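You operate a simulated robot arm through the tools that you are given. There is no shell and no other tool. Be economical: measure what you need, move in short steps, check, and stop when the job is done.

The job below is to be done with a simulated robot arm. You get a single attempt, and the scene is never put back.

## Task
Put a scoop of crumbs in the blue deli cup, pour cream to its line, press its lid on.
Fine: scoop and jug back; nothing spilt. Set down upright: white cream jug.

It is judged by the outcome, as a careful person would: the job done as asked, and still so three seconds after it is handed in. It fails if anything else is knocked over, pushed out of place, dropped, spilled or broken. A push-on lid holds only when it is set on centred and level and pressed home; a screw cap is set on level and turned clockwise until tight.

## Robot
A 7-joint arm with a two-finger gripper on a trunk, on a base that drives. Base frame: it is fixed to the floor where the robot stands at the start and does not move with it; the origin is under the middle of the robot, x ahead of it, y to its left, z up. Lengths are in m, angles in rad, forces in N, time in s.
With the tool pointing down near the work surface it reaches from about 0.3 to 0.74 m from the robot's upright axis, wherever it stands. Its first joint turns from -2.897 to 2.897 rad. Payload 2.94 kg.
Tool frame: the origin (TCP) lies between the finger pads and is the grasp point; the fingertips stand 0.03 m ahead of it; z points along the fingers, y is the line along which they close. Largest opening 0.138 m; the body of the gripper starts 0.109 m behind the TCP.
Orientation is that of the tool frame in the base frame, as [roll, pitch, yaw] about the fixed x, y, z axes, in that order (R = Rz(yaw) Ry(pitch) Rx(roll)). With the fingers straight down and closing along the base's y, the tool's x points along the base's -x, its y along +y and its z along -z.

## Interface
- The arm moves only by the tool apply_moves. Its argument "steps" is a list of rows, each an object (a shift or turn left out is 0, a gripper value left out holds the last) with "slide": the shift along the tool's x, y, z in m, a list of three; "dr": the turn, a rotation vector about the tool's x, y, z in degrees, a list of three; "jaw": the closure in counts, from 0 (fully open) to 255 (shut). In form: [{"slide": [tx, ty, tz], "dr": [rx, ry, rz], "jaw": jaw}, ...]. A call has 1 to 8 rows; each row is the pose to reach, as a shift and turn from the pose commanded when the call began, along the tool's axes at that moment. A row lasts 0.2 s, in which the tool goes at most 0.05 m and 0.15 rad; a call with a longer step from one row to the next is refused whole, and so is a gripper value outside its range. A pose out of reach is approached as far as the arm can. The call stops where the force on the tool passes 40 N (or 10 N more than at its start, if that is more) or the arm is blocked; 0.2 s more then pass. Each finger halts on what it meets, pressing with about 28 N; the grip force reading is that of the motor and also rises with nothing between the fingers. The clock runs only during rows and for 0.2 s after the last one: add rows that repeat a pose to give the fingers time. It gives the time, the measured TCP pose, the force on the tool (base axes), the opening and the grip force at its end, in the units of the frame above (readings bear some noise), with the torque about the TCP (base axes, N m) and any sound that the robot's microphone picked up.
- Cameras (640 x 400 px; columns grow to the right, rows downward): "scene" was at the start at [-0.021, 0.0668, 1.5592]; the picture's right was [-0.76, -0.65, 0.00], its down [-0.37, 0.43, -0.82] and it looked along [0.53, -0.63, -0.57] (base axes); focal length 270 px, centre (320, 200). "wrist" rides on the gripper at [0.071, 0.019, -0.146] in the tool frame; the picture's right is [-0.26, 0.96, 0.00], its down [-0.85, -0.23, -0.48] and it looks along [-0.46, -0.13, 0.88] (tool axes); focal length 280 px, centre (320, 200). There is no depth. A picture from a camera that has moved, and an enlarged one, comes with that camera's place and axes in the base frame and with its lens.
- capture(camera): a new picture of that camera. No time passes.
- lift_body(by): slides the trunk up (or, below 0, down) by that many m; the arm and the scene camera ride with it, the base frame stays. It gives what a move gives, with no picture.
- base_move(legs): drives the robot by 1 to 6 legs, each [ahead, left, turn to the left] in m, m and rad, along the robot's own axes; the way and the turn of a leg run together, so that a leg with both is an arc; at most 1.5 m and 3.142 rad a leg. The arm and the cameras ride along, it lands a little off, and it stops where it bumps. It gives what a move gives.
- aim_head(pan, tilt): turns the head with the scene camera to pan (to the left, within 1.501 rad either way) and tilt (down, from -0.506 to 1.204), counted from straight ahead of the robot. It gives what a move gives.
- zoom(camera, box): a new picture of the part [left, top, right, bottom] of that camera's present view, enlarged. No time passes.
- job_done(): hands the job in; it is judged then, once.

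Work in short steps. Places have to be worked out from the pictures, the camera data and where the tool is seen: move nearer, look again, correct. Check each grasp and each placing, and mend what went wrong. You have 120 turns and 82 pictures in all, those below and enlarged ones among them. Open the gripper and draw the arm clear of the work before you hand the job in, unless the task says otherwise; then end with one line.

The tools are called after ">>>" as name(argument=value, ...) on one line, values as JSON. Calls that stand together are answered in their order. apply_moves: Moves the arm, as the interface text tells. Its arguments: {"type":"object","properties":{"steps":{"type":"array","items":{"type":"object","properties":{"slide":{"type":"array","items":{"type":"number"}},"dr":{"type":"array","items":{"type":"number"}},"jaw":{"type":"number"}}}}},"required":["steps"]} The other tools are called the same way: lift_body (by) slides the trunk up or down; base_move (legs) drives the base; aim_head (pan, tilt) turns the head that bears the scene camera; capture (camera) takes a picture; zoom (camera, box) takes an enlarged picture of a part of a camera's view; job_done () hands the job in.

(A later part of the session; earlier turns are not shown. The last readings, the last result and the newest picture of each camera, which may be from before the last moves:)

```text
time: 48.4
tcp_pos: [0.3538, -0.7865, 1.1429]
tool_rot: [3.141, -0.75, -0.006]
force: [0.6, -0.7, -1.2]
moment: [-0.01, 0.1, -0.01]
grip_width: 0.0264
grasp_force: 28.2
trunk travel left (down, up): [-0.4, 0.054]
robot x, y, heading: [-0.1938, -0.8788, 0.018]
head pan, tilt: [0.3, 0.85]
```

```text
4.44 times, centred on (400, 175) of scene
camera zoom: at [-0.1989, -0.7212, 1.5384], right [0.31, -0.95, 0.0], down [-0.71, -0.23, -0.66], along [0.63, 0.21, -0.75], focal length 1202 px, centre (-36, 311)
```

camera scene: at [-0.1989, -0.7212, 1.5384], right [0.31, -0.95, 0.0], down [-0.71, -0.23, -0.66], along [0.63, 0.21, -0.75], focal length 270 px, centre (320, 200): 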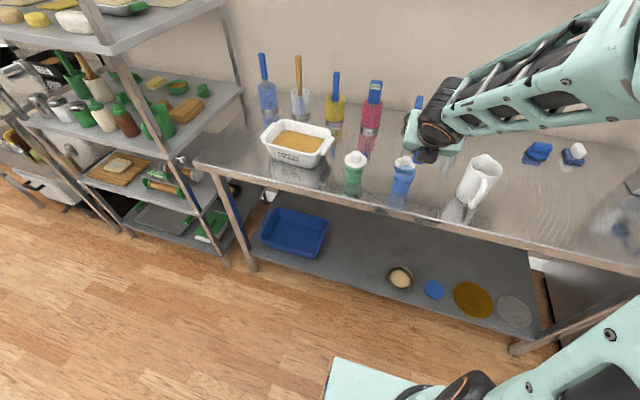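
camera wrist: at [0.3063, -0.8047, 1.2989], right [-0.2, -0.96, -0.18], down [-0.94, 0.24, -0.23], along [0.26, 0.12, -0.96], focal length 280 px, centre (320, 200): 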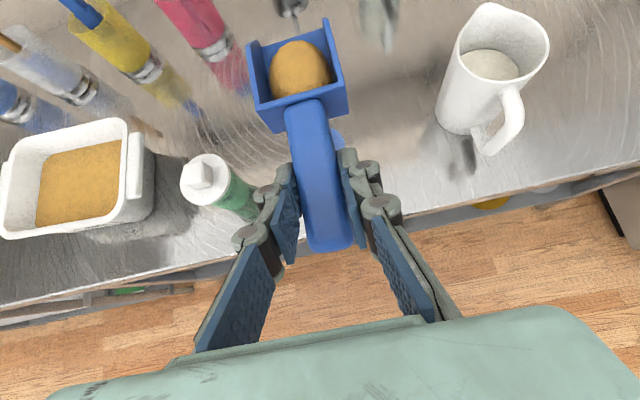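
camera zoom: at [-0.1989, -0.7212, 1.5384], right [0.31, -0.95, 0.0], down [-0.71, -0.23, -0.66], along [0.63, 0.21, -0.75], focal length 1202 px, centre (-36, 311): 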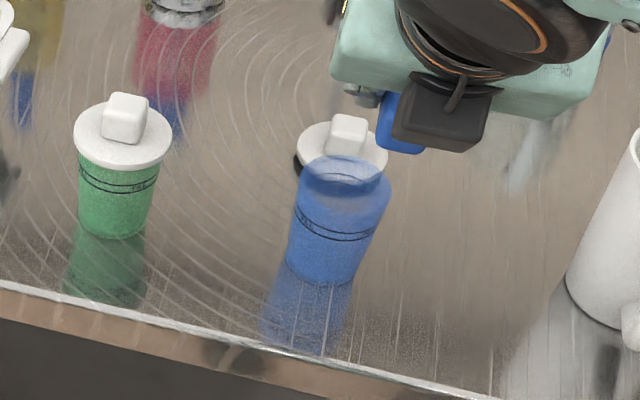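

Cup confirmed at (0.459,−0.779). I place the scoop's lip just above the cup mouth, still level.

>>> apply_moves(steps=[{"slide": [-0.0234, -0.002, 0.0134]}, {"slide": [-0.0468, -0.0035, 0.0268]}, {"slide": [-0.0702, -0.005, 0.0402]}, {"slide": [-0.0936, -0.0065, 0.0536]}, {"slide": [-0.0936, -0.0065, 0.0536]}])

>>> zoom(camera="scene", box=[340, 130, 460, 220])

>>> capture(camera="wrist")

```text
time: 49.5
tcp_pos: [0.323, -0.7799, 1.0419]
tool_rot: [3.14, -0.749, -0.006]
force: [-1.2, 0.3, -0.5]
moment: [0.04, 0.1, -0.04]
grip_width: 0.0264
grasp_force: 28.0
trunk travel left (down, up): [-0.4, 0.054]
robot x, y, heading: [-0.1958, -0.8751, 0.018]
head pan, tilt: [0.3, 0.85]
```

```text
4.44 times, centred on (400, 175) of scene
camera zoom: at [-0.1989, -0.7211, 1.5384], right [0.31, -0.95, 0.0], down [-0.71, -0.23, -0.66], along [0.63, 0.21, -0.75], focal length 1202 px, centre (-36, 311)
```

zoom: 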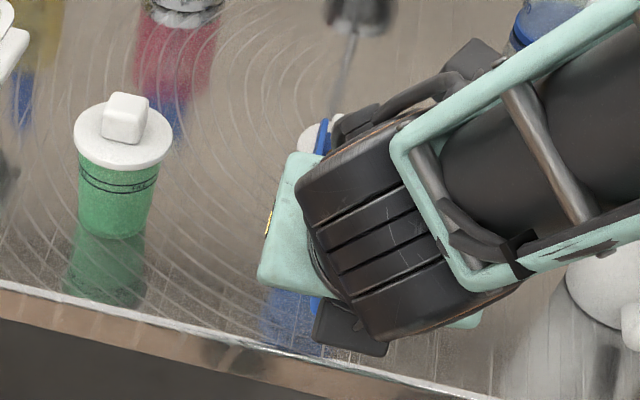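

```text
41 pictures are left
camera wrist: at [0.2755, -0.7968, 1.1961], right [-0.2, -0.96, -0.18], down [-0.94, 0.24, -0.23], along [0.26, 0.12, -0.96], focal length 280 px, centre (320, 200)
```

wrist: 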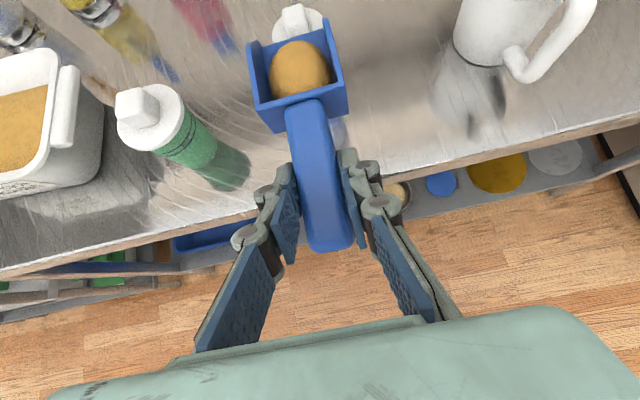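

Scoop is aligned over the cup. I tip it about its lip, nose-down to about 60°.

>>> apply_moves(steps=[{"slide": [0.0153, 0, -0.0076], "dr": [0, -8.4, 0]}, {"slide": [0.0313, 0, -0.0146], "dr": [0, -16.7, 0]}, {"slide": [0.0485, 0, -0.0177], "dr": [0, -24.9, 0]}, {"slide": [0.0658, 0, -0.0194], "dr": [0, -33, 0]}, {"slide": [0.0836, 0, -0.0179], "dr": [0, -41, 0]}, {"slide": [0.1015, 0, -0.0144], "dr": [0, -49, 0]}, {"slide": [0.1186, 0, -0.0086], "dr": [0, -57, 0]}, {"slide": [0.132, 0, -0.0024], "dr": [0, -63, 0]}])

>>> capture(camera="wrist")

>>> zoom(camera="scene", box=[340, 110, 460, 230])

```text
time: 51.4
tcp_pos: [0.4115, -0.7856, 1.1233]
tool_rot: [-3.14, 0.349, -0.027]
force: [-0.4, 0.8, -0.7]
moment: [0.02, -0.03, -0.03]
grip_width: 0.0261
grasp_force: 28.2
out of reach, approached as far as the arm can: row 8
trunk travel left (down, up): [-0.4, 0.054]
robot x, y, heading: [-0.191, -0.8805, 0.021]
head pan, tilt: [0.3, 0.85]
```

```text
40 pictures are left
camera wrist: at [0.5272, -0.8077, 1.236], right [-0.27, -0.96, 0.09], down [-0.63, 0.25, 0.74], along [-0.73, 0.15, -0.67], focal length 280 px, centre (320, 200)
```

wrist: 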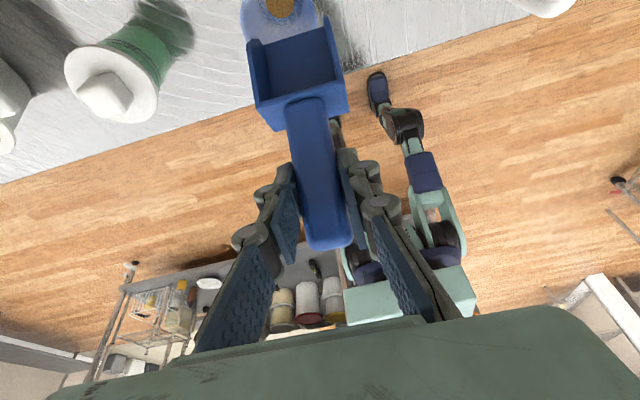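

```text
3.33 times, centred on (400, 170) of scene
camera zoom: at [-0.199, -0.7209, 1.5384], right [0.31, -0.95, 0.0], down [-0.71, -0.23, -0.66], along [0.63, 0.21, -0.75], focal length 901 px, centre (53, 300)
```

zoom: 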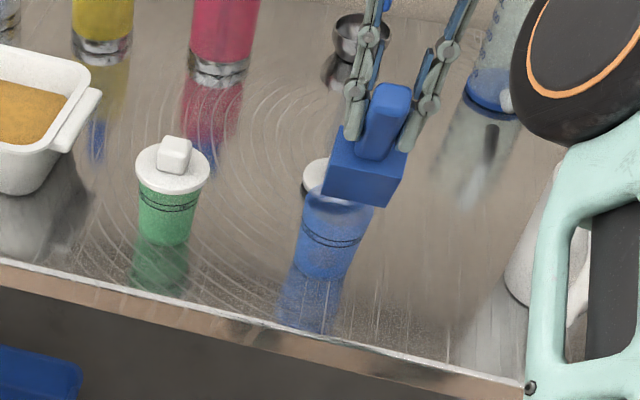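

The crumbs dropped into the cup; scoop empty, no spill visible. I raise straight up, then level the scoop again.

>>> apply_moves(steps=[{"slide": [-0.0137, -0.003, -0.0376]}, {"slide": [-0.0273, -0.003, -0.0752]}, {"slide": [-0.0273, -0.003, -0.0752], "dr": [0, 8.5, 0]}, {"slide": [-0.0273, -0.003, -0.0752], "dr": [0, 17, 0]}, {"slide": [-0.0273, -0.003, -0.0752], "dr": [0, 25.5, 0]}, {"slide": [-0.0273, -0.003, -0.0752], "dr": [0, 34, 0]}, {"slide": [-0.0273, -0.003, -0.0752], "dr": [0, 42.5, 0]}, {"slide": [-0.0273, -0.003, -0.0752], "dr": [0, 51, 0]}])

>>> zoom(camera="scene", box=[340, 110, 460, 230])

```text
time: 53.1
tcp_pos: [0.4113, -0.7852, 1.2049]
tool_rot: [3.14, -0.541, -0.005]
force: [-0.7, 0.6, -1.3]
moment: [0.0, 0.06, 0.0]
grip_width: 0.0265
grasp_force: 28.1
out of reach, approached as far as the arm can: row 1, 2
trunk travel left (down, up): [-0.4, 0.054]
robot x, y, heading: [-0.1949, -0.8777, 0.02]
head pan, tilt: [0.3, 0.85]
```

```text
3.33 times, centred on (400, 170) of scene
camera zoom: at [-0.1994, -0.7211, 1.5384], right [0.31, -0.95, 0.0], down [-0.71, -0.23, -0.66], along [0.63, 0.21, -0.75], focal length 901 px, centre (53, 300)
```

zoom: 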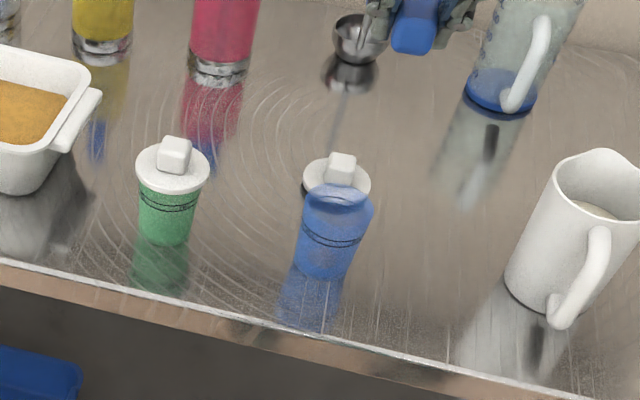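

Cup undisturbed. I finish levelling and drive back to the scoop's place.

>>> apply_moves(steps=[{"dr": [0, 5.5, 0]}, {"dr": [0, 11, 0]}])

>>> base_move(legs=[[0, 0.56, 0], [0.09, 0, 0]])

>>> capture(camera="wrist")

```text
time: 53.8
tcp_pos: [0.4116, -0.7842, 1.2041]
tool_rot: [-3.141, -0.733, -0.006]
force: [0.1, 0.0, -1.1]
moment: [-0.01, 0.11, 0.03]
grip_width: 0.0262
grasp_force: 27.9
trunk travel left (down, up): [-0.4, 0.054]
robot x, y, heading: [-0.1925, -0.8793, 0.015]
head pan, tilt: [0.3, 0.85]
```

```text
time: 59.8
tcp_pos: [0.492, -0.2335, 1.2034]
tool_rot: [3.141, -0.732, -0.005]
force: [0.1, -0.9, -1.9]
moment: [-0.02, 0.15, -0.01]
grip_width: 0.0263
grasp_force: 28.4
trunk travel left (down, up): [-0.4, 0.054]
robot x, y, heading: [-0.1141, -0.3279, 0.016]
head pan, tilt: [0.3, 0.85]
```

```text
37 pictures are left
camera wrist: at [0.4485, -0.2507, 1.3593], right [-0.2, -0.96, -0.17], down [-0.95, 0.24, -0.21], along [0.25, 0.12, -0.96], focal length 280 px, centre (320, 200)
```

wrist: 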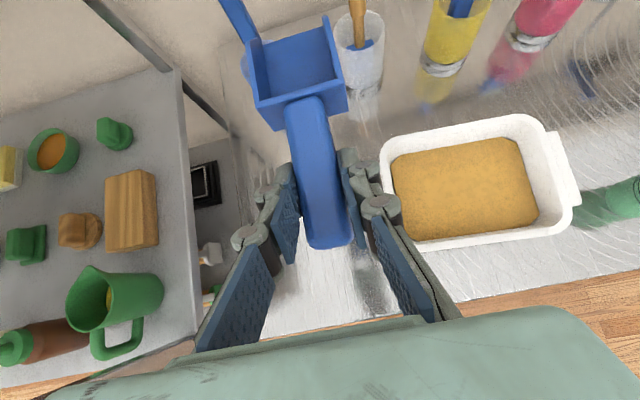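

>>> apply_moves(steps=[{"slide": [-0.01, -0.03, -0.01]}, {"slide": [-0.0215, -0.0555, -0.0194]}, {"slide": [-0.0528, -0.0555, 0.0155]}, {"slide": [-0.0849, -0.0555, 0.0512]}, {"slide": [-0.117, -0.0555, 0.0869]}, {"slide": [-0.1491, -0.0555, 0.1223]}, {"slide": [-0.1772, -0.0555, 0.1535]}, {"slide": [-0.1972, -0.0555, 0.1757]}])

>>> capture(camera="wrist")

```text
time: 61.6
tcp_pos: [0.4652, -0.1768, 0.9416]
tool_rot: [3.14, -0.733, -0.007]
force: [0.0, 0.4, -1.1]
moment: [-0.02, 0.13, -0.02]
grip_width: 0.0264
grasp_force: 28.1
trunk travel left (down, up): [-0.4, 0.054]
robot x, y, heading: [-0.1134, -0.3283, 0.015]
head pan, tilt: [0.3, 0.85]
```

```text
36 pictures are left
camera wrist: at [0.42, -0.1955, 1.0972], right [-0.2, -0.96, -0.17], down [-0.95, 0.24, -0.21], along [0.25, 0.12, -0.96], focal length 280 px, centre (320, 200)
```

wrist: 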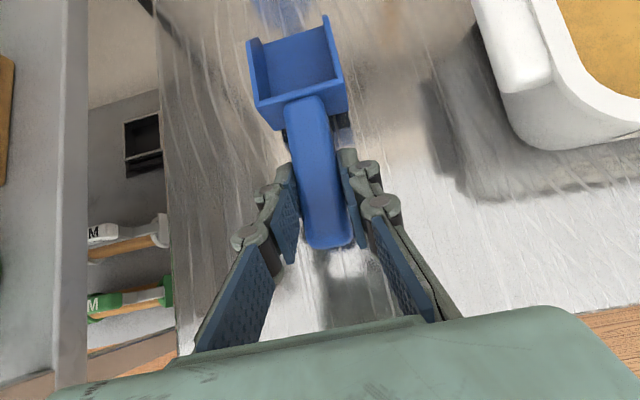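

Hovering ~1 cm over the original spot. I lower to contact and release.

>>> apply_moves(steps=[{"slide": [-0.0054, 0, 0.006]}, {"slide": [-0.0078, 0, 0.0088]}, {"slide": [-0.0078, 0, 0.0088]}])

>>> apply_moves(steps=[{"slide": [0, 0, 0], "jaw": 190}, {"slide": [0, 0, 0], "jaw": 150}, {"slide": [0, 0, 0], "jaw": 140}, {"slide": [0.01, 0, -0.03]}, {"slide": [0.03, 0, -0.07]}, {"slide": [0.06, 0, -0.1]}, {"slide": [0.09, 0, -0.13]}, {"slide": [0.11, 0, -0.16]}])

>>> capture(camera="wrist")

```text
time: 62.4
tcp_pos: [0.4638, -0.178, 0.9304]
tool_rot: [3.141, -0.731, -0.006]
force: [0.0, -0.5, -1.2]
moment: [-0.01, 0.11, -0.01]
grip_width: 0.0265
grasp_force: 28.4
trunk travel left (down, up): [-0.4, 0.054]
robot x, y, heading: [-0.1148, -0.3281, 0.012]
head pan, tilt: [0.3, 0.85]
```

```text
time: 64.2
tcp_pos: [0.4371, -0.1768, 1.1228]
tool_rot: [3.14, -0.733, -0.005]
force: [-0.1, 0.6, 0.2]
moment: [-0.02, -0.01, 0.04]
grip_width: 0.0624
grasp_force: 0.1
trunk travel left (down, up): [-0.4, 0.054]
robot x, y, heading: [-0.1137, -0.3248, 0.018]
head pan, tilt: [0.3, 0.85]
```

```text
35 pictures are left
camera wrist: at [0.3918, -0.1954, 1.2779], right [-0.2, -0.96, -0.17], down [-0.95, 0.24, -0.21], along [0.25, 0.12, -0.96], focal length 280 px, centre (320, 200)
```

wrist: 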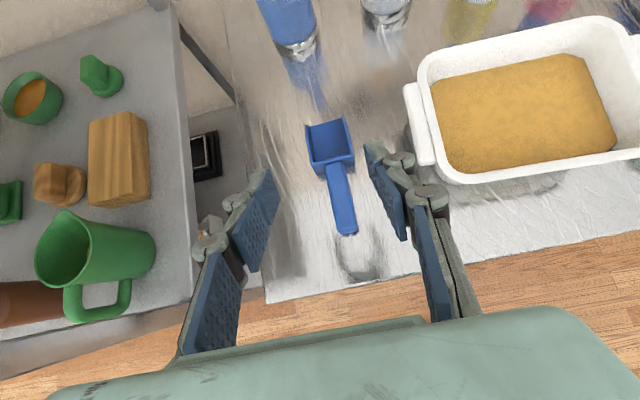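

Scoop is back in its place. Next: the jug. I drive right so the jug is slightly left of centre.

>>> base_move(legs=[[-0.06, -0.72, 0]])

>>> capture(camera="wrist")

>>> zoom(camera="scene", box=[220, 90, 500, 265])

```text
time: 70.9
tcp_pos: [0.3886, -0.8969, 1.1209]
tool_rot: [3.141, -0.732, -0.003]
force: [0.9, 0.3, 0.4]
moment: [0.01, -0.02, 0.03]
grip_width: 0.0621
grasp_force: 0.1
trunk travel left (down, up): [-0.4, 0.054]
robot x, y, heading: [-0.1616, -1.0465, 0.021]
head pan, tilt: [0.3, 0.85]
```

```text
34 pictures are left
camera wrist: at [0.3444, -0.9164, 1.2773], right [-0.2, -0.96, -0.17], down [-0.95, 0.23, -0.21], along [0.25, 0.12, -0.96], focal length 280 px, centre (320, 200)
```

wrist: 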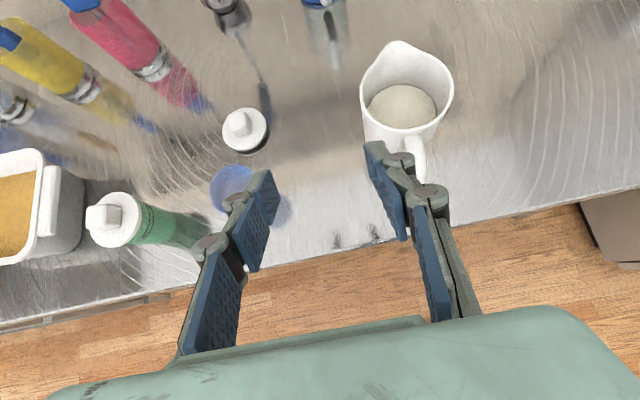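

```text
2.29 times, centred on (360, 178) of scene
camera zoom: at [-0.1668, -0.8914, 1.5384], right [0.31, -0.95, 0.0], down [-0.71, -0.24, -0.66], along [0.63, 0.21, -0.75], focal length 618 px, centre (229, 251)
```

zoom: 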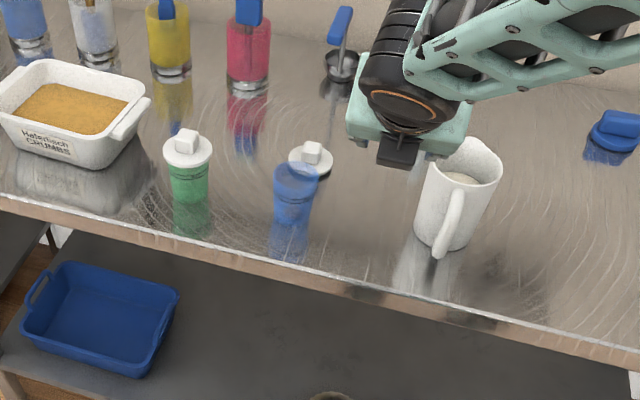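

The jug stands at ≈(0.499,−0.986), ~84 mm wide, handle toward the robot (−x), spout toward +x. I back off 0.14 m, open the jaw, and tilt the tool to ~20° below horizontal to straddle the jug body from the robot side.

>>> base_move(legs=[[-0.14, 0, 0]])

>>> apply_moves(steps=[{"slide": [0, 0.02, 0], "dr": [0, 7, 0], "jaw": 80}, {"slide": [0, 0.045, 0], "dr": [0, 14, 0], "jaw": 0}, {"slide": [0, 0.07, 0], "dr": [0, 21, 0], "jaw": 0}, {"slide": [0, 0.09, 0], "dr": [0, 28, 0], "jaw": 0}, {"slide": [0, 0.09, 0], "dr": [0, 28, 0], "jaw": 0}, {"slide": [0, 0.09, 0], "dr": [0, 28, 0], "jaw": 0}])

>>> capture(camera="wrist")

```text
time: 72.3
tcp_pos: [0.25, -0.9018, 1.1219]
tool_rot: [3.139, -0.731, -0.006]
force: [0.2, 0.6, 0.7]
moment: [0.01, -0.01, -0.02]
grip_width: 0.0623
grasp_force: 0.0
trunk travel left (down, up): [-0.4, 0.054]
robot x, y, heading: [-0.2992, -1.0495, 0.019]
head pan, tilt: [0.3, 0.85]
```

```text
time: 73.7
tcp_pos: [0.2499, -0.9915, 1.1212]
tool_rot: [3.139, -1.22, -0.005]
force: [-0.7, -0.2, -0.8]
moment: [0.01, -0.02, -0.05]
grip_width: 0.1379
grasp_force: 0.0
trunk travel left (down, up): [-0.4, 0.054]
robot x, y, heading: [-0.2983, -1.0534, 0.02]
head pan, tilt: [0.3, 0.85]
```

```text
32 pictures are left
camera wrist: at [0.1372, -1.0096, 1.2374], right [-0.1, -0.96, -0.25], down [-0.74, 0.23, -0.63], along [0.67, 0.12, -0.73], focal length 280 px, centre (320, 200)
```

wrist: 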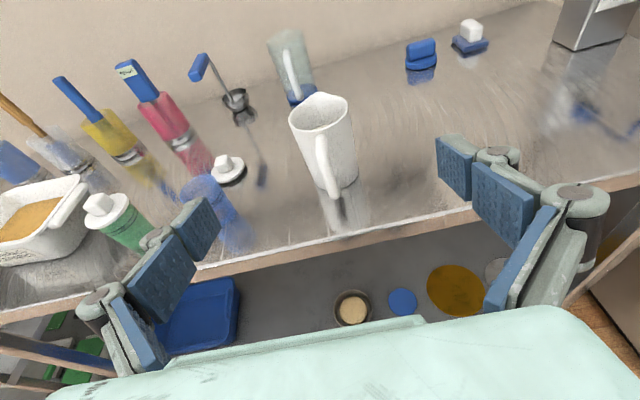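

>>> apply_moves(steps=[{"slide": [-0.0286, -0.001, 0.0318]}, {"slide": [-0.0572, -0.002, 0.0635]}, {"slide": [-0.0858, -0.003, 0.0953]}, {"slide": [-0.1143, -0.004, 0.127]}, {"slide": [-0.104, -0.004, 0.155]}])

>>> capture(camera="wrist")

```text
time: 74.9
tcp_pos: [0.3122, -0.9896, 1.0286]
tool_rot: [3.137, -1.218, 0.0]
force: [0.4, 0.4, -0.2]
moment: [-0.03, 0.03, -0.01]
grip_width: 0.138
grasp_force: 0.1
out of reach, approached as far as the arm can: row 3, 4, 5
trunk travel left (down, up): [-0.4, 0.054]
robot x, y, heading: [-0.2978, -1.0518, 0.018]
head pan, tilt: [0.3, 0.85]
```

```text
31 pictures are left
camera wrist: at [0.2006, -1.0075, 1.1455], right [-0.1, -0.96, -0.24], down [-0.74, 0.23, -0.63], along [0.67, 0.12, -0.73], focal length 280 px, centre (320, 200)
```

wrist: 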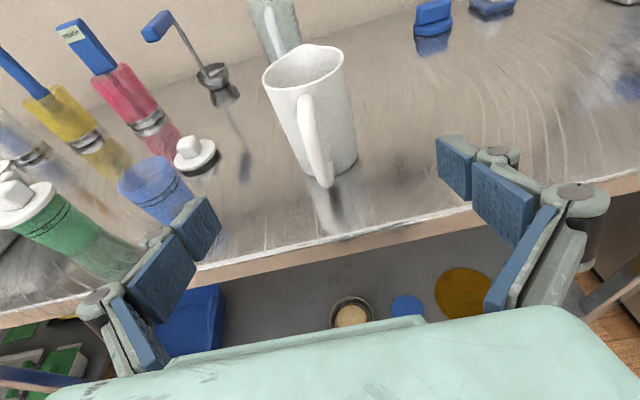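

Low poses hit an arm limit; the trunk is high. I raise the tool a bit and lower the trunk so the arm works in a comfortable range.

>>> apply_moves(steps=[{"slide": [0.03, 0.0, -0.011]}, {"slide": [0.06, 0.0, -0.022]}, {"slide": [0.0845, 0.0, -0.031]}])

>>> lift_body(by=-0.15)

```text
time: 75.7
tcp_pos: [0.3143, -0.9883, 1.1188]
tool_rot: [3.141, -1.219, -0.004]
force: [-0.3, 0.6, -1.0]
moment: [-0.01, -0.01, 0.0]
grip_width: 0.1379
grasp_force: 0.0
trunk travel left (down, up): [-0.4, 0.054]
robot x, y, heading: [-0.3002, -1.05, 0.018]
head pan, tilt: [0.3, 0.85]
```

```text
time: 77.4
tcp_pos: [0.3141, -0.9891, 0.9689]
tool_rot: [3.139, -1.22, -0.004]
force: [-0.2, -0.3, 0.6]
moment: [0.02, -0.01, 0.02]
grip_width: 0.138
grasp_force: 0.0
trunk travel left (down, up): [-0.25, 0.204]
robot x, y, heading: [-0.3017, -1.0558, 0.019]
head pan, tilt: [0.3, 0.85]
```

>>> apply_moves(steps=[{"slide": [0.0126, 0, 0.0344]}, {"slide": [0.0252, -0.001, 0.0687]}, {"slide": [0.0378, -0.001, 0.1031]}, {"slide": [0.0503, -0.002, 0.1374]}, {"slide": [0.0629, -0.002, 0.1718]}])

>>> capture(camera="wrist")

>>> capture(camera="scene")

```text
time: 78.6
tcp_pos: [0.4965, -0.9878, 0.9709]
tool_rot: [3.138, -1.217, -0.001]
force: [-0.1, -0.7, 0.6]
moment: [-0.01, 0.0, -0.02]
grip_width: 0.1379
grasp_force: 0.0
trunk travel left (down, up): [-0.25, 0.204]
robot x, y, heading: [-0.2993, -1.0525, 0.018]
head pan, tilt: [0.3, 0.85]
```

```text
30 pictures are left
camera wrist: at [0.385, -1.0055, 1.0865], right [-0.09, -0.96, -0.24], down [-0.74, 0.23, -0.63], along [0.67, 0.12, -0.73], focal length 280 px, centre (320, 200)
```

wrist: 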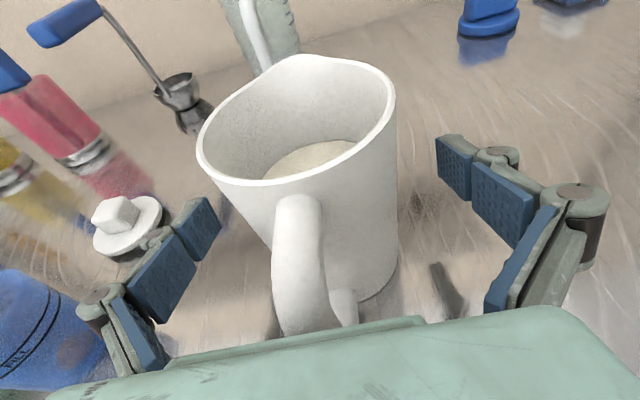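

```text
29 pictures are left
camera scene: at [-0.3053, -0.8938, 1.3884], right [0.31, -0.95, 0.0], down [-0.71, -0.23, -0.66], along [0.63, 0.21, -0.75], focal length 270 px, centre (320, 200)
```

scene: 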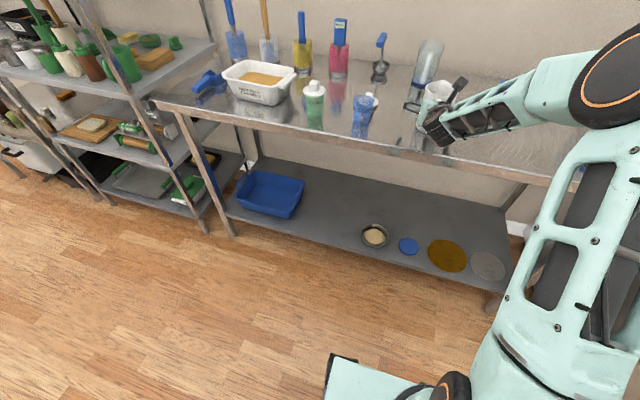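

Jug is centred between the fingers. I close on its body.

>>> apply_moves(steps=[{"slide": [0, 0, 0], "jaw": 60}, {"slide": [0, 0, 0], "jaw": 110}, {"slide": [0, 0, 0], "jaw": 160}, {"slide": [0, 0, 0], "jaw": 255}, {"slide": [0, 0, 0], "jaw": 255}, {"slide": [0, 0, 0], "jaw": 255}])

>>> capture(camera="wrist")

```text
time: 80.0
tcp_pos: [0.4981, -0.9902, 0.9698]
tool_rot: [3.141, -1.218, -0.003]
force: [1.0, -0.9, 0.0]
moment: [0.01, 0.01, -0.01]
grip_width: 0.0805
grasp_force: 28.4
trunk travel left (down, up): [-0.25, 0.204]
robot x, y, heading: [-0.2999, -1.0488, 0.023]
head pan, tilt: [0.3, 0.85]
```

```text
28 pictures are left
camera wrist: at [0.3845, -1.006, 1.0871], right [-0.1, -0.96, -0.25], down [-0.74, 0.23, -0.63], along [0.67, 0.12, -0.73], focal length 280 px, centre (320, 200)
```

wrist: 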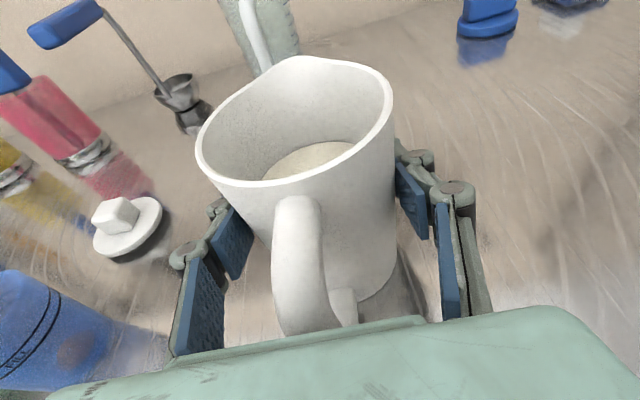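

Firm grip (80 mm). I lift the jug straight up 0.1 m, keeping it upright.

>>> apply_moves(steps=[{"slide": [0.0141, 0, -0.0052]}, {"slide": [0.0376, 0, -0.0138]}, {"slide": [0.0657, 0, -0.0241]}, {"slide": [0.0939, 0, -0.0344]}, {"slide": [0.0939, 0, -0.0344]}])

>>> capture(camera="wrist")

```text
time: 81.2
tcp_pos: [0.4967, -0.9908, 1.0667]
tool_rot: [3.138, -1.218, -0.002]
force: [0.3, 0.0, -2.7]
moment: [-0.05, -0.01, -0.02]
grip_width: 0.0802
grasp_force: 27.7
trunk travel left (down, up): [-0.25, 0.204]
robot x, y, heading: [-0.2999, -1.0495, 0.017]
head pan, tilt: [0.3, 0.85]
```

```text
27 pictures are left
camera wrist: at [0.3843, -1.0075, 1.1848], right [-0.1, -0.96, -0.24], down [-0.74, 0.23, -0.63], along [0.67, 0.12, -0.73], focal length 280 px, centre (320, 200)
```

wrist: 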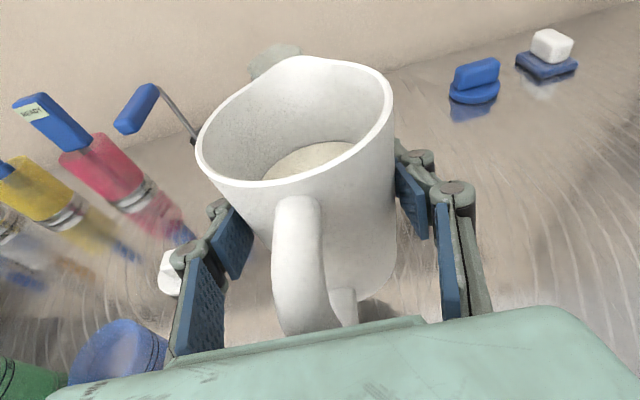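

Jug is held steady (~2.7 N). I draw it back toward the robot, then shift the base toward the cup.

>>> apply_moves(steps=[{"slide": [-0.0103, 0, -0.0282]}, {"slide": [-0.0206, 0, -0.0564]}, {"slide": [-0.031, 0, -0.0846]}, {"slide": [-0.0413, 0, -0.1128]}, {"slide": [-0.0516, 0, -0.141]}])

>>> base_move(legs=[[0, 0.13, 0]])

>>> aim_head(pan=0.35, tilt=0.7)

>>> capture(camera="scene")

```text
time: 82.4
tcp_pos: [0.3461, -0.987, 1.0707]
tool_rot: [3.141, -1.221, -0.004]
force: [0.2, -0.5, -2.5]
moment: [0.01, -0.01, -0.01]
grip_width: 0.0801
grasp_force: 28.1
trunk travel left (down, up): [-0.25, 0.204]
robot x, y, heading: [-0.299, -1.0529, 0.018]
head pan, tilt: [0.3, 0.85]
```

```text
time: 84.2
tcp_pos: [0.3455, -0.8589, 1.0701]
tool_rot: [3.14, -1.221, -0.002]
force: [0.3, -0.9, -1.4]
moment: [-0.03, -0.03, -0.01]
grip_width: 0.0802
grasp_force: 28.0
trunk travel left (down, up): [-0.25, 0.204]
robot x, y, heading: [-0.2992, -0.9203, 0.023]
head pan, tilt: [0.3, 0.85]
```

```text
time: 84.9
tcp_pos: [0.3435, -0.8589, 1.0689]
tool_rot: [3.14, -1.219, -0.002]
force: [0.1, -0.3, -1.2]
moment: [0.0, -0.02, 0.01]
grip_width: 0.0802
grasp_force: 27.9
trunk travel left (down, up): [-0.25, 0.204]
robot x, y, heading: [-0.3003, -0.9239, 0.016]
head pan, tilt: [0.351, 0.7]
```

```text
26 pictures are left
camera scene: at [-0.3029, -0.7597, 1.4006], right [0.36, -0.93, 0.0], down [-0.6, -0.23, -0.76], along [0.71, 0.28, -0.64], focal length 270 px, centre (320, 200)
```

scene: 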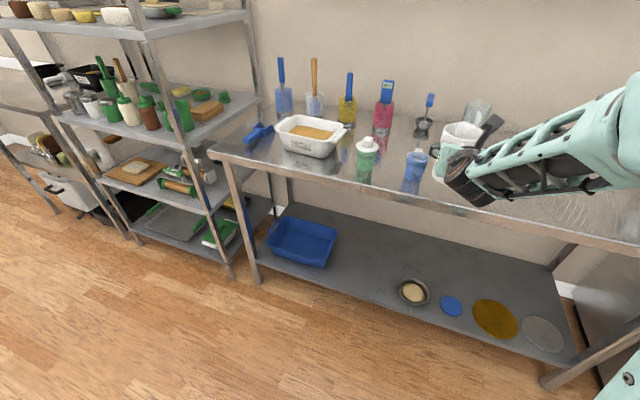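

To watch the cup's fill line from the side while pouring, I'll yaw the (upright) jug 45° to the left so it pours diagonally, leaving the head camera a clear view of the cup.

>>> apply_moves(steps=[{"dr": [7.05, 0, -2.58]}, {"dr": [14.1, 0, -5.17]}, {"dr": [21.15, 0, -7.75]}, {"dr": [28.2, 0, -10.33]}, {"dr": [35.25, 0, -12.9]}, {"dr": [42.3, 0, -15.5]}, {"dr": [42.3, 0, -15.5]}])

>>> zoom(camera="scene", box=[340, 80, 540, 205])

```text
time: 86.5
tcp_pos: [0.3443, -0.8592, 1.0702]
tool_rot: [3.138, -1.221, 0.788]
force: [-0.4, 0.4, -2.5]
moment: [0.04, 0.04, 0.05]
grip_width: 0.0804
grasp_force: 27.9
out of reach, approached as far as the arm can: row 1
trunk travel left (down, up): [-0.25, 0.204]
robot x, y, heading: [-0.2987, -0.9144, 0.019]
head pan, tilt: [0.351, 0.7]
```

```text
3.20 times, centred on (440, 142) of scene
camera zoom: at [-0.3028, -0.7597, 1.4006], right [0.36, -0.93, 0.0], down [-0.6, -0.23, -0.76], along [0.71, 0.28, -0.64], focal length 865 px, centre (-64, 384)
```

zoom: 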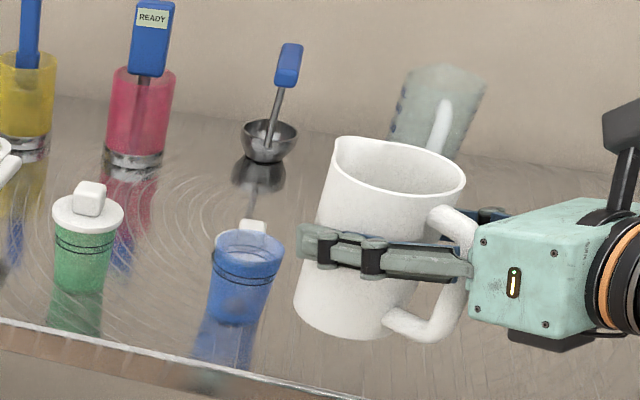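

The side view is excellent. Now I bring the spout over the cup mouth (cup ≈(0.459,−0.780), rim z≈0.978) with a 30° pre-tilt, still below the pouring angle.

>>> apply_moves(steps=[{"slide": [-0.0051, 0.0048, 0.0153], "dr": [0, -7.5, 0]}, {"slide": [-0.0102, 0.0097, 0.0306], "dr": [0, -15, 0]}, {"slide": [-0.0152, 0.0145, 0.0459], "dr": [0, -22.5, 0]}, {"slide": [-0.0203, 0.0193, 0.0612], "dr": [0, -30, 0]}, {"slide": [-0.0203, 0.0193, 0.0612], "dr": [0, -30, 0]}])

>>> zoom(camera="scene", box=[360, 90, 480, 205])

>>> capture(camera="wrist")

```text
time: 87.7
tcp_pos: [0.3954, -0.8375, 1.0295]
tool_rot: [-3.141, -0.695, 0.781]
force: [0.7, -0.4, -2.5]
moment: [0.03, -0.04, 0.0]
grip_width: 0.0803
grasp_force: 27.5
trunk travel left (down, up): [-0.25, 0.204]
robot x, y, heading: [-0.2999, -0.9227, 0.023]
head pan, tilt: [0.351, 0.7]
```

```text
3.48 times, centred on (420, 148) of scene
camera zoom: at [-0.3028, -0.7595, 1.4006], right [0.36, -0.93, 0.0], down [-0.6, -0.23, -0.76], along [0.71, 0.28, -0.64], focal length 940 px, centre (-28, 383)
```

zoom: 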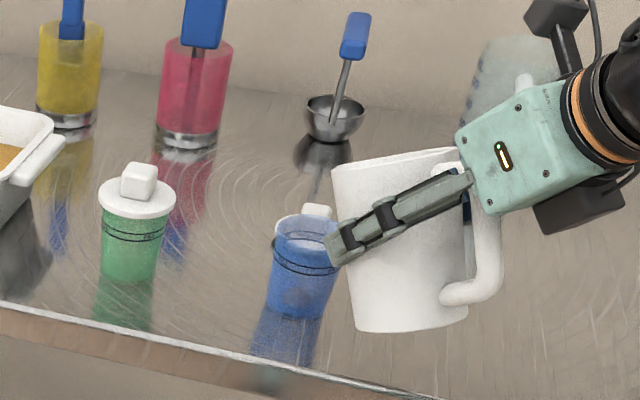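

```text
23 pictures are left
camera wrist: at [0.3803, -0.8767, 1.1874], right [0.54, -0.83, -0.17], down [-0.84, -0.51, -0.18], along [0.06, 0.24, -0.97], focal length 280 px, centre (320, 200)
```

wrist: 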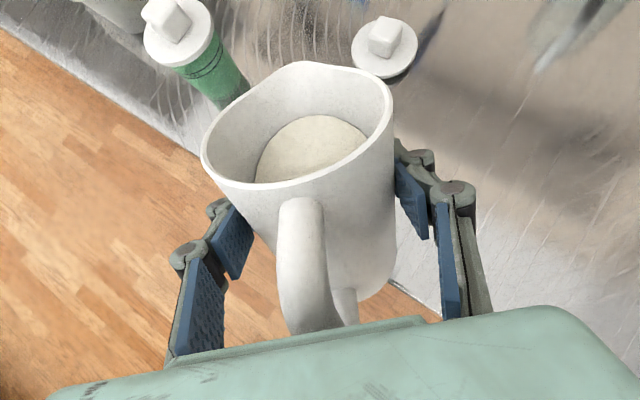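

Relative positions of spout and cup agree. I lower the spout close above the mouth and tilt to 42°.

>>> apply_moves(steps=[{"slide": [-0.0093, 0, 0.0128], "dr": [0, -6, 0]}, {"slide": [-0.0186, 0, 0.0255], "dr": [0, -12, 0]}, {"slide": [-0.0186, 0, 0.0255], "dr": [0, -12, 0]}])

>>> capture(camera="wrist")

>>> zoom(camera="scene", box=[360, 110, 460, 200])

```text
time: 88.5
tcp_pos: [0.3957, -0.836, 0.9984]
tool_rot: [3.141, -0.485, 0.784]
force: [-0.5, 0.4, -2.2]
moment: [0.02, -0.01, 0.0]
grip_width: 0.0804
grasp_force: 27.8
trunk travel left (down, up): [-0.25, 0.204]
robot x, y, heading: [-0.2971, -0.9224, 0.017]
head pan, tilt: [0.351, 0.7]
```

```text
22 pictures are left
camera wrist: at [0.4056, -0.8514, 1.1605], right [0.52, -0.85, -0.12], down [-0.85, -0.52, 0.03], along [-0.08, 0.09, -0.99], focal length 280 px, centre (320, 200)
```

wrist: 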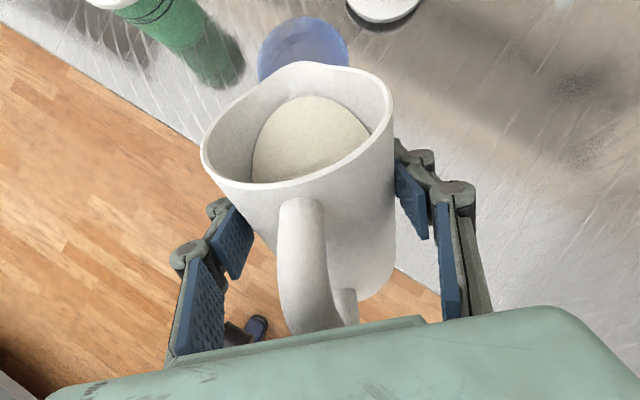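

```text
4.44 times, centred on (410, 155) of scene
camera zoom: at [-0.3028, -0.7596, 1.4006], right [0.36, -0.93, 0.0], down [-0.6, -0.23, -0.76], along [0.71, 0.28, -0.64], focal length 1202 px, centre (-80, 400)
```

zoom: 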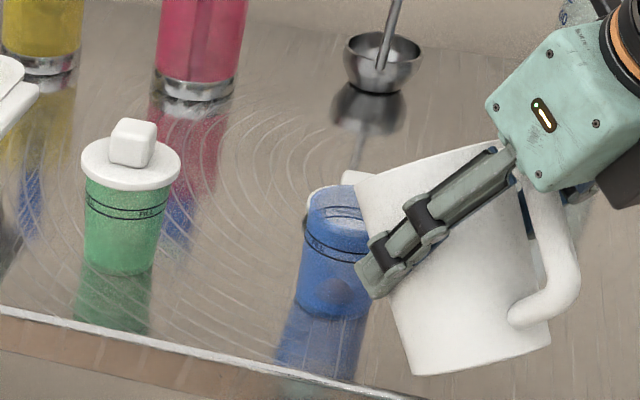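

Spout is centred over the mouth (from above) about 14 mm short of centre – good. Tilting gradually: +5°.

>>> apply_moves(steps=[{"slide": [0.0016, 0, -0.003], "dr": [0, -2.5, 0]}, {"slide": [0.0031, 0, -0.0059], "dr": [0, -5, 0]}, {"slide": [0.0031, 0, -0.0059], "dr": [0, -5, 0]}])

>>> capture(camera="wrist")

```text
time: 89.3
tcp_pos: [0.3957, -0.8352, 1.0056]
tool_rot: [3.141, -0.397, 0.783]
force: [-0.6, -0.1, -2.6]
moment: [0.04, -0.03, 0.01]
grip_width: 0.0803
grasp_force: 28.0
trunk travel left (down, up): [-0.25, 0.204]
robot x, y, heading: [-0.3014, -0.9245, 0.02]
head pan, tilt: [0.351, 0.7]
```

```text
20 pictures are left
camera wrist: at [0.4153, -0.8416, 1.1671], right [0.51, -0.85, -0.1], down [-0.85, -0.52, 0.11], along [-0.15, 0.03, -0.99], focal length 280 px, centre (320, 200)
```

wrist: 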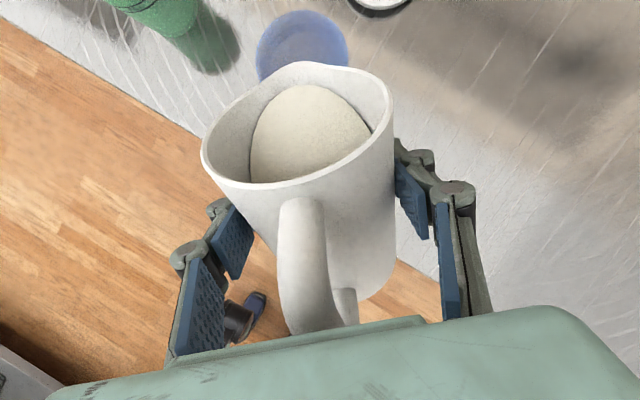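

Cream is approaching the lip; another +5°.

>>> apply_moves(steps=[{"slide": [0.0013, 0, -0.0031], "dr": [0, -2.5, 0]}, {"slide": [0.0026, 0, -0.0061], "dr": [0, -5, 0]}, {"slide": [0.0026, 0, -0.0061], "dr": [0, -5, 0]}])

>>> capture(camera="wrist")

```text
time: 90.1
tcp_pos: [0.3958, -0.8356, 1.0101]
tool_rot: [3.14, -0.31, 0.782]
force: [-0.1, 0.0, -1.2]
moment: [0.06, -0.06, 0.0]
grip_width: 0.0802
grasp_force: 28.0
trunk travel left (down, up): [-0.25, 0.204]
robot x, y, heading: [-0.3018, -0.9218, 0.019]
head pan, tilt: [0.351, 0.7]
```

```text
19 pictures are left
camera wrist: at [0.4254, -0.8315, 1.1715], right [0.5, -0.86, -0.08], down [-0.84, -0.51, 0.19], along [-0.21, -0.03, -0.98], focal length 280 px, centre (320, 200)
```

wrist: 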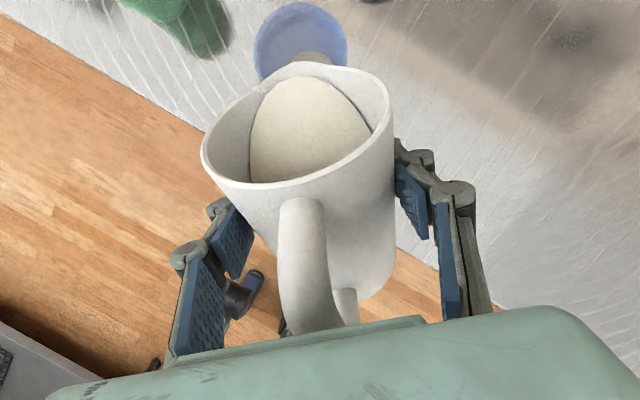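

Something pale shows at the spout over the cup; I check the cup from the side.

>>> zoom(camera="scene", box=[385, 130, 441, 180])

```text
8.00 times, centred on (413, 155) of scene
camera zoom: at [-0.3029, -0.7596, 1.4006], right [0.36, -0.93, 0.0], down [-0.6, -0.23, -0.76], along [0.71, 0.28, -0.64], focal length 2163 px, centre (-424, 560)
```

zoom: 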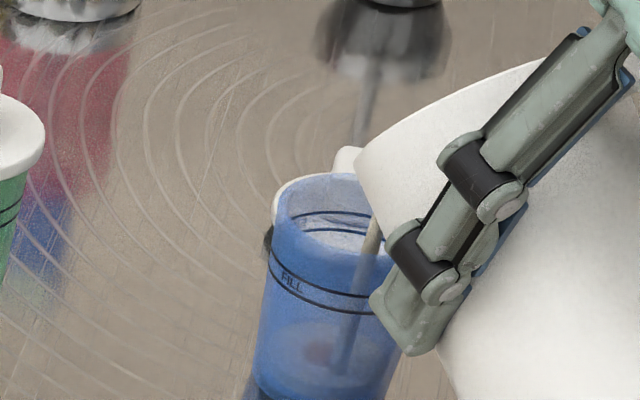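

A stream is flowing neatly into the cup; level still low. I hold ~1 s and check again.

>>> apply_moves(steps=[{"slide": [0, 0, 0]}, {"slide": [0, 0, 0]}, {"slide": [0, 0, 0]}, {"slide": [0, 0, 0]}])

>>> zoom(camera="scene", box=[385, 130, 441, 180])

```text
time: 91.1
tcp_pos: [0.3971, -0.8339, 1.0106]
tool_rot: [-3.14, -0.311, 0.783]
force: [-0.3, -0.6, -2.1]
moment: [0.05, -0.02, -0.01]
grip_width: 0.0802
grasp_force: 28.2
trunk travel left (down, up): [-0.25, 0.204]
robot x, y, heading: [-0.3027, -0.9205, 0.023]
head pan, tilt: [0.351, 0.7]
```

```text
8.00 times, centred on (413, 155) of scene
camera zoom: at [-0.3029, -0.7597, 1.4006], right [0.36, -0.93, 0.0], down [-0.6, -0.23, -0.76], along [0.71, 0.28, -0.64], focal length 2163 px, centre (-424, 560)
```

zoom: 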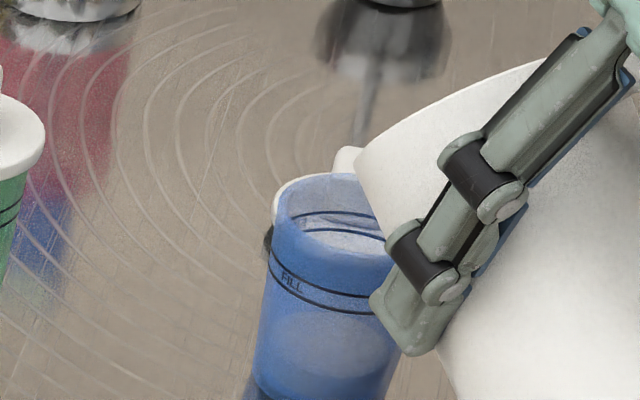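

The stream stopped with the level below the line. Tilt +3° and let it settle.

>>> apply_moves(steps=[{"slide": [0.0006, 0, -0.0019], "dr": [0, -1.5, 0]}, {"slide": [0.0012, 0, -0.0038], "dr": [0, -3, 0]}, {"slide": [0.0012, 0, -0.0038], "dr": [0, -3, 0]}, {"slide": [0.0012, 0, -0.0038], "dr": [0, -3, 0]}, {"slide": [0.0012, 0, -0.0038], "dr": [0, -3, 0]}])

>>> zoom(camera="scene", box=[385, 130, 441, 180])

```text
time: 92.3
tcp_pos: [0.3949, -0.8353, 1.0146]
tool_rot: [-3.141, -0.258, 0.784]
force: [-0.4, 0.6, -1.5]
moment: [0.02, -0.02, 0.03]
grip_width: 0.0805
grasp_force: 28.4
trunk travel left (down, up): [-0.25, 0.204]
robot x, y, heading: [-0.2994, -0.9243, 0.02]
head pan, tilt: [0.351, 0.7]
```

```text
8.00 times, centred on (413, 155) of scene
camera zoom: at [-0.3029, -0.7596, 1.4006], right [0.36, -0.93, 0.0], down [-0.6, -0.23, -0.76], along [0.71, 0.28, -0.64], focal length 2163 px, centre (-424, 560)
```

zoom: 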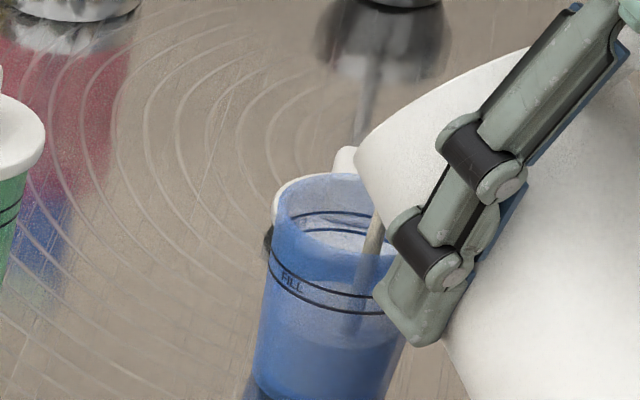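

>>> apply_moves(steps=[{"slide": [0, 0, 0]}, {"slide": [0, 0, 0]}, {"slide": [0, 0, 0]}])

>>> zoom(camera="scene", box=[390, 140, 430, 180])

```text
time: 93.1
tcp_pos: [0.3954, -0.8342, 1.0169]
tool_rot: [-3.142, -0.259, 0.784]
force: [0.5, 0.2, -3.0]
moment: [0.05, -0.02, -0.01]
grip_width: 0.0804
grasp_force: 28.0
trunk travel left (down, up): [-0.25, 0.204]
robot x, y, heading: [-0.3016, -0.9228, 0.021]
head pan, tilt: [0.351, 0.7]
```

```text
10.00 times, centred on (410, 160) of scene
camera zoom: at [-0.3029, -0.7597, 1.4006], right [0.36, -0.93, 0.0], down [-0.6, -0.23, -0.76], along [0.71, 0.28, -0.64], focal length 2704 px, centre (-580, 600)
```

zoom: 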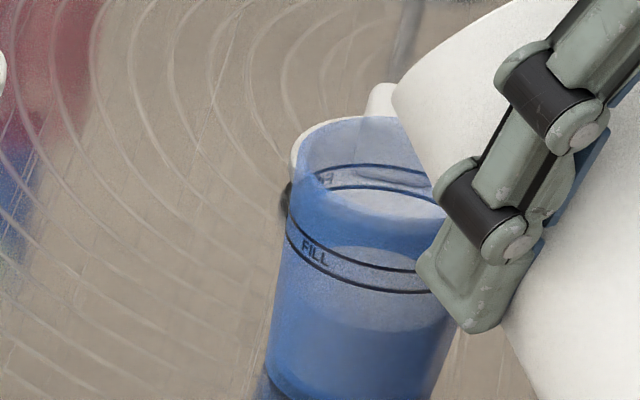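

Level has risen to just under the lower FILL line (front edge needs ~45 px more; the last 3° gave ~50 px). Tilt +2.5° and wait for it to drain.

>>> apply_moves(steps=[{"slide": [0.0005, 0, -0.0016], "dr": [0, -1.25, 0]}, {"slide": [0.0009, 0, -0.0032], "dr": [0, -2.5, 0]}, {"slide": [0.0009, 0, -0.0032], "dr": [0, -2.5, 0]}, {"slide": [0.0009, 0, -0.0032], "dr": [0, -2.5, 0]}, {"slide": [0.0009, 0, -0.0032], "dr": [0, -2.5, 0]}, {"slide": [0.0009, 0, -0.0032], "dr": [0, -2.5, 0]}, {"slide": [0.0009, 0, -0.0032], "dr": [0, -2.5, 0]}])

>>> zoom(camera="scene", box=[390, 140, 430, 180])

```text
time: 94.7
tcp_pos: [0.3959, -0.8358, 1.0189]
tool_rot: [3.141, -0.215, 0.782]
force: [1.0, 0.0, -2.8]
moment: [0.04, -0.03, 0.01]
grip_width: 0.0799
grasp_force: 27.7
trunk travel left (down, up): [-0.25, 0.204]
robot x, y, heading: [-0.304, -0.9225, 0.02]
head pan, tilt: [0.351, 0.7]
```

```text
10.00 times, centred on (410, 160) of scene
camera zoom: at [-0.3029, -0.7597, 1.4006], right [0.36, -0.93, 0.0], down [-0.6, -0.23, -0.76], along [0.71, 0.28, -0.64], focal length 2704 px, centre (-580, 600)
```

zoom: 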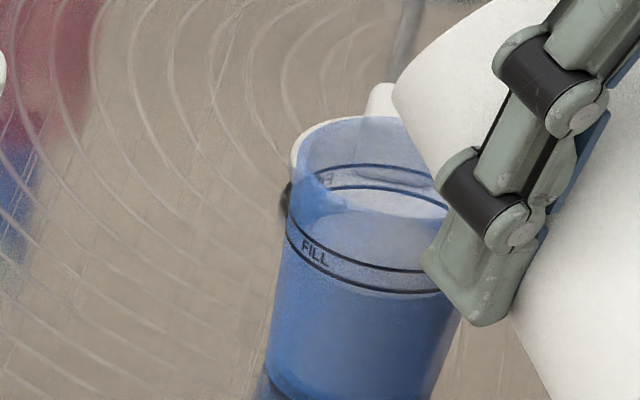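

Level is almost at the lower FILL line; about 1° more should bring it into the band.

>>> apply_moves(steps=[{"slide": [0.0003, 0, -0.0013], "dr": [0, -1.1, 0]}, {"slide": [0.0003, 0, -0.0013], "dr": [0, -1.1, 0]}, {"slide": [0.0003, 0, -0.0013], "dr": [0, -1.1, 0]}, {"slide": [0.0003, 0, -0.0013], "dr": [0, -1.1, 0]}, {"slide": [0.0003, 0, -0.0013], "dr": [0, -1.1, 0]}, {"slide": [0.0003, 0, -0.0013], "dr": [0, -1.1, 0]}])

>>> zoom(camera="scene", box=[390, 140, 430, 180])

```text
time: 96.1
tcp_pos: [0.3957, -0.8353, 1.0203]
tool_rot: [3.141, -0.196, 0.783]
force: [0.4, 0.3, -1.8]
moment: [0.09, -0.05, -0.03]
grip_width: 0.0802
grasp_force: 27.9
trunk travel left (down, up): [-0.25, 0.204]
robot x, y, heading: [-0.3009, -0.924, 0.02]
head pan, tilt: [0.351, 0.7]
```

```text
10.00 times, centred on (410, 160) of scene
camera zoom: at [-0.3029, -0.7597, 1.4006], right [0.36, -0.93, 0.0], down [-0.6, -0.23, -0.76], along [0.71, 0.28, -0.64], focal length 2704 px, centre (-580, 600)
```

zoom: 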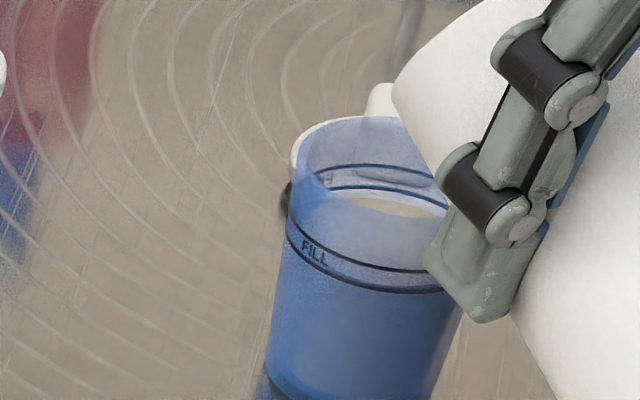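

Back edge of the cream is now just under the lower line; +1.2° more to sit inside the band.

>>> apply_moves(steps=[{"slide": [0.0003, 0, -0.0014], "dr": [0, -1.2, 0]}, {"slide": [0.0003, 0, -0.0014], "dr": [0, -1.2, 0]}, {"slide": [0.0003, 0, -0.0014], "dr": [0, -1.2, 0]}, {"slide": [0.0003, 0, -0.0014], "dr": [0, -1.2, 0]}, {"slide": [0.0003, 0, -0.0014], "dr": [0, -1.2, 0]}, {"slide": [0.0003, 0, -0.0014], "dr": [0, -1.2, 0]}])

>>> zoom(camera="scene", box=[390, 140, 430, 180])

```text
time: 97.5
tcp_pos: [0.3958, -0.8354, 1.0219]
tool_rot: [-3.141, -0.175, 0.782]
force: [-0.9, -0.1, -2.1]
moment: [0.04, -0.03, -0.01]
grip_width: 0.0804
grasp_force: 27.9
trunk travel left (down, up): [-0.25, 0.204]
robot x, y, heading: [-0.3004, -0.924, 0.02]
head pan, tilt: [0.351, 0.7]
```

```text
10.00 times, centred on (410, 160) of scene
camera zoom: at [-0.3029, -0.7597, 1.4006], right [0.36, -0.93, 0.0], down [-0.6, -0.23, -0.76], along [0.71, 0.28, -0.64], focal length 2704 px, centre (-580, 600)
```

zoom: 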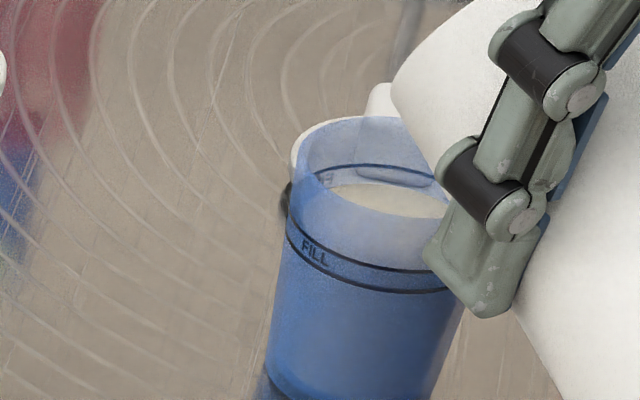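

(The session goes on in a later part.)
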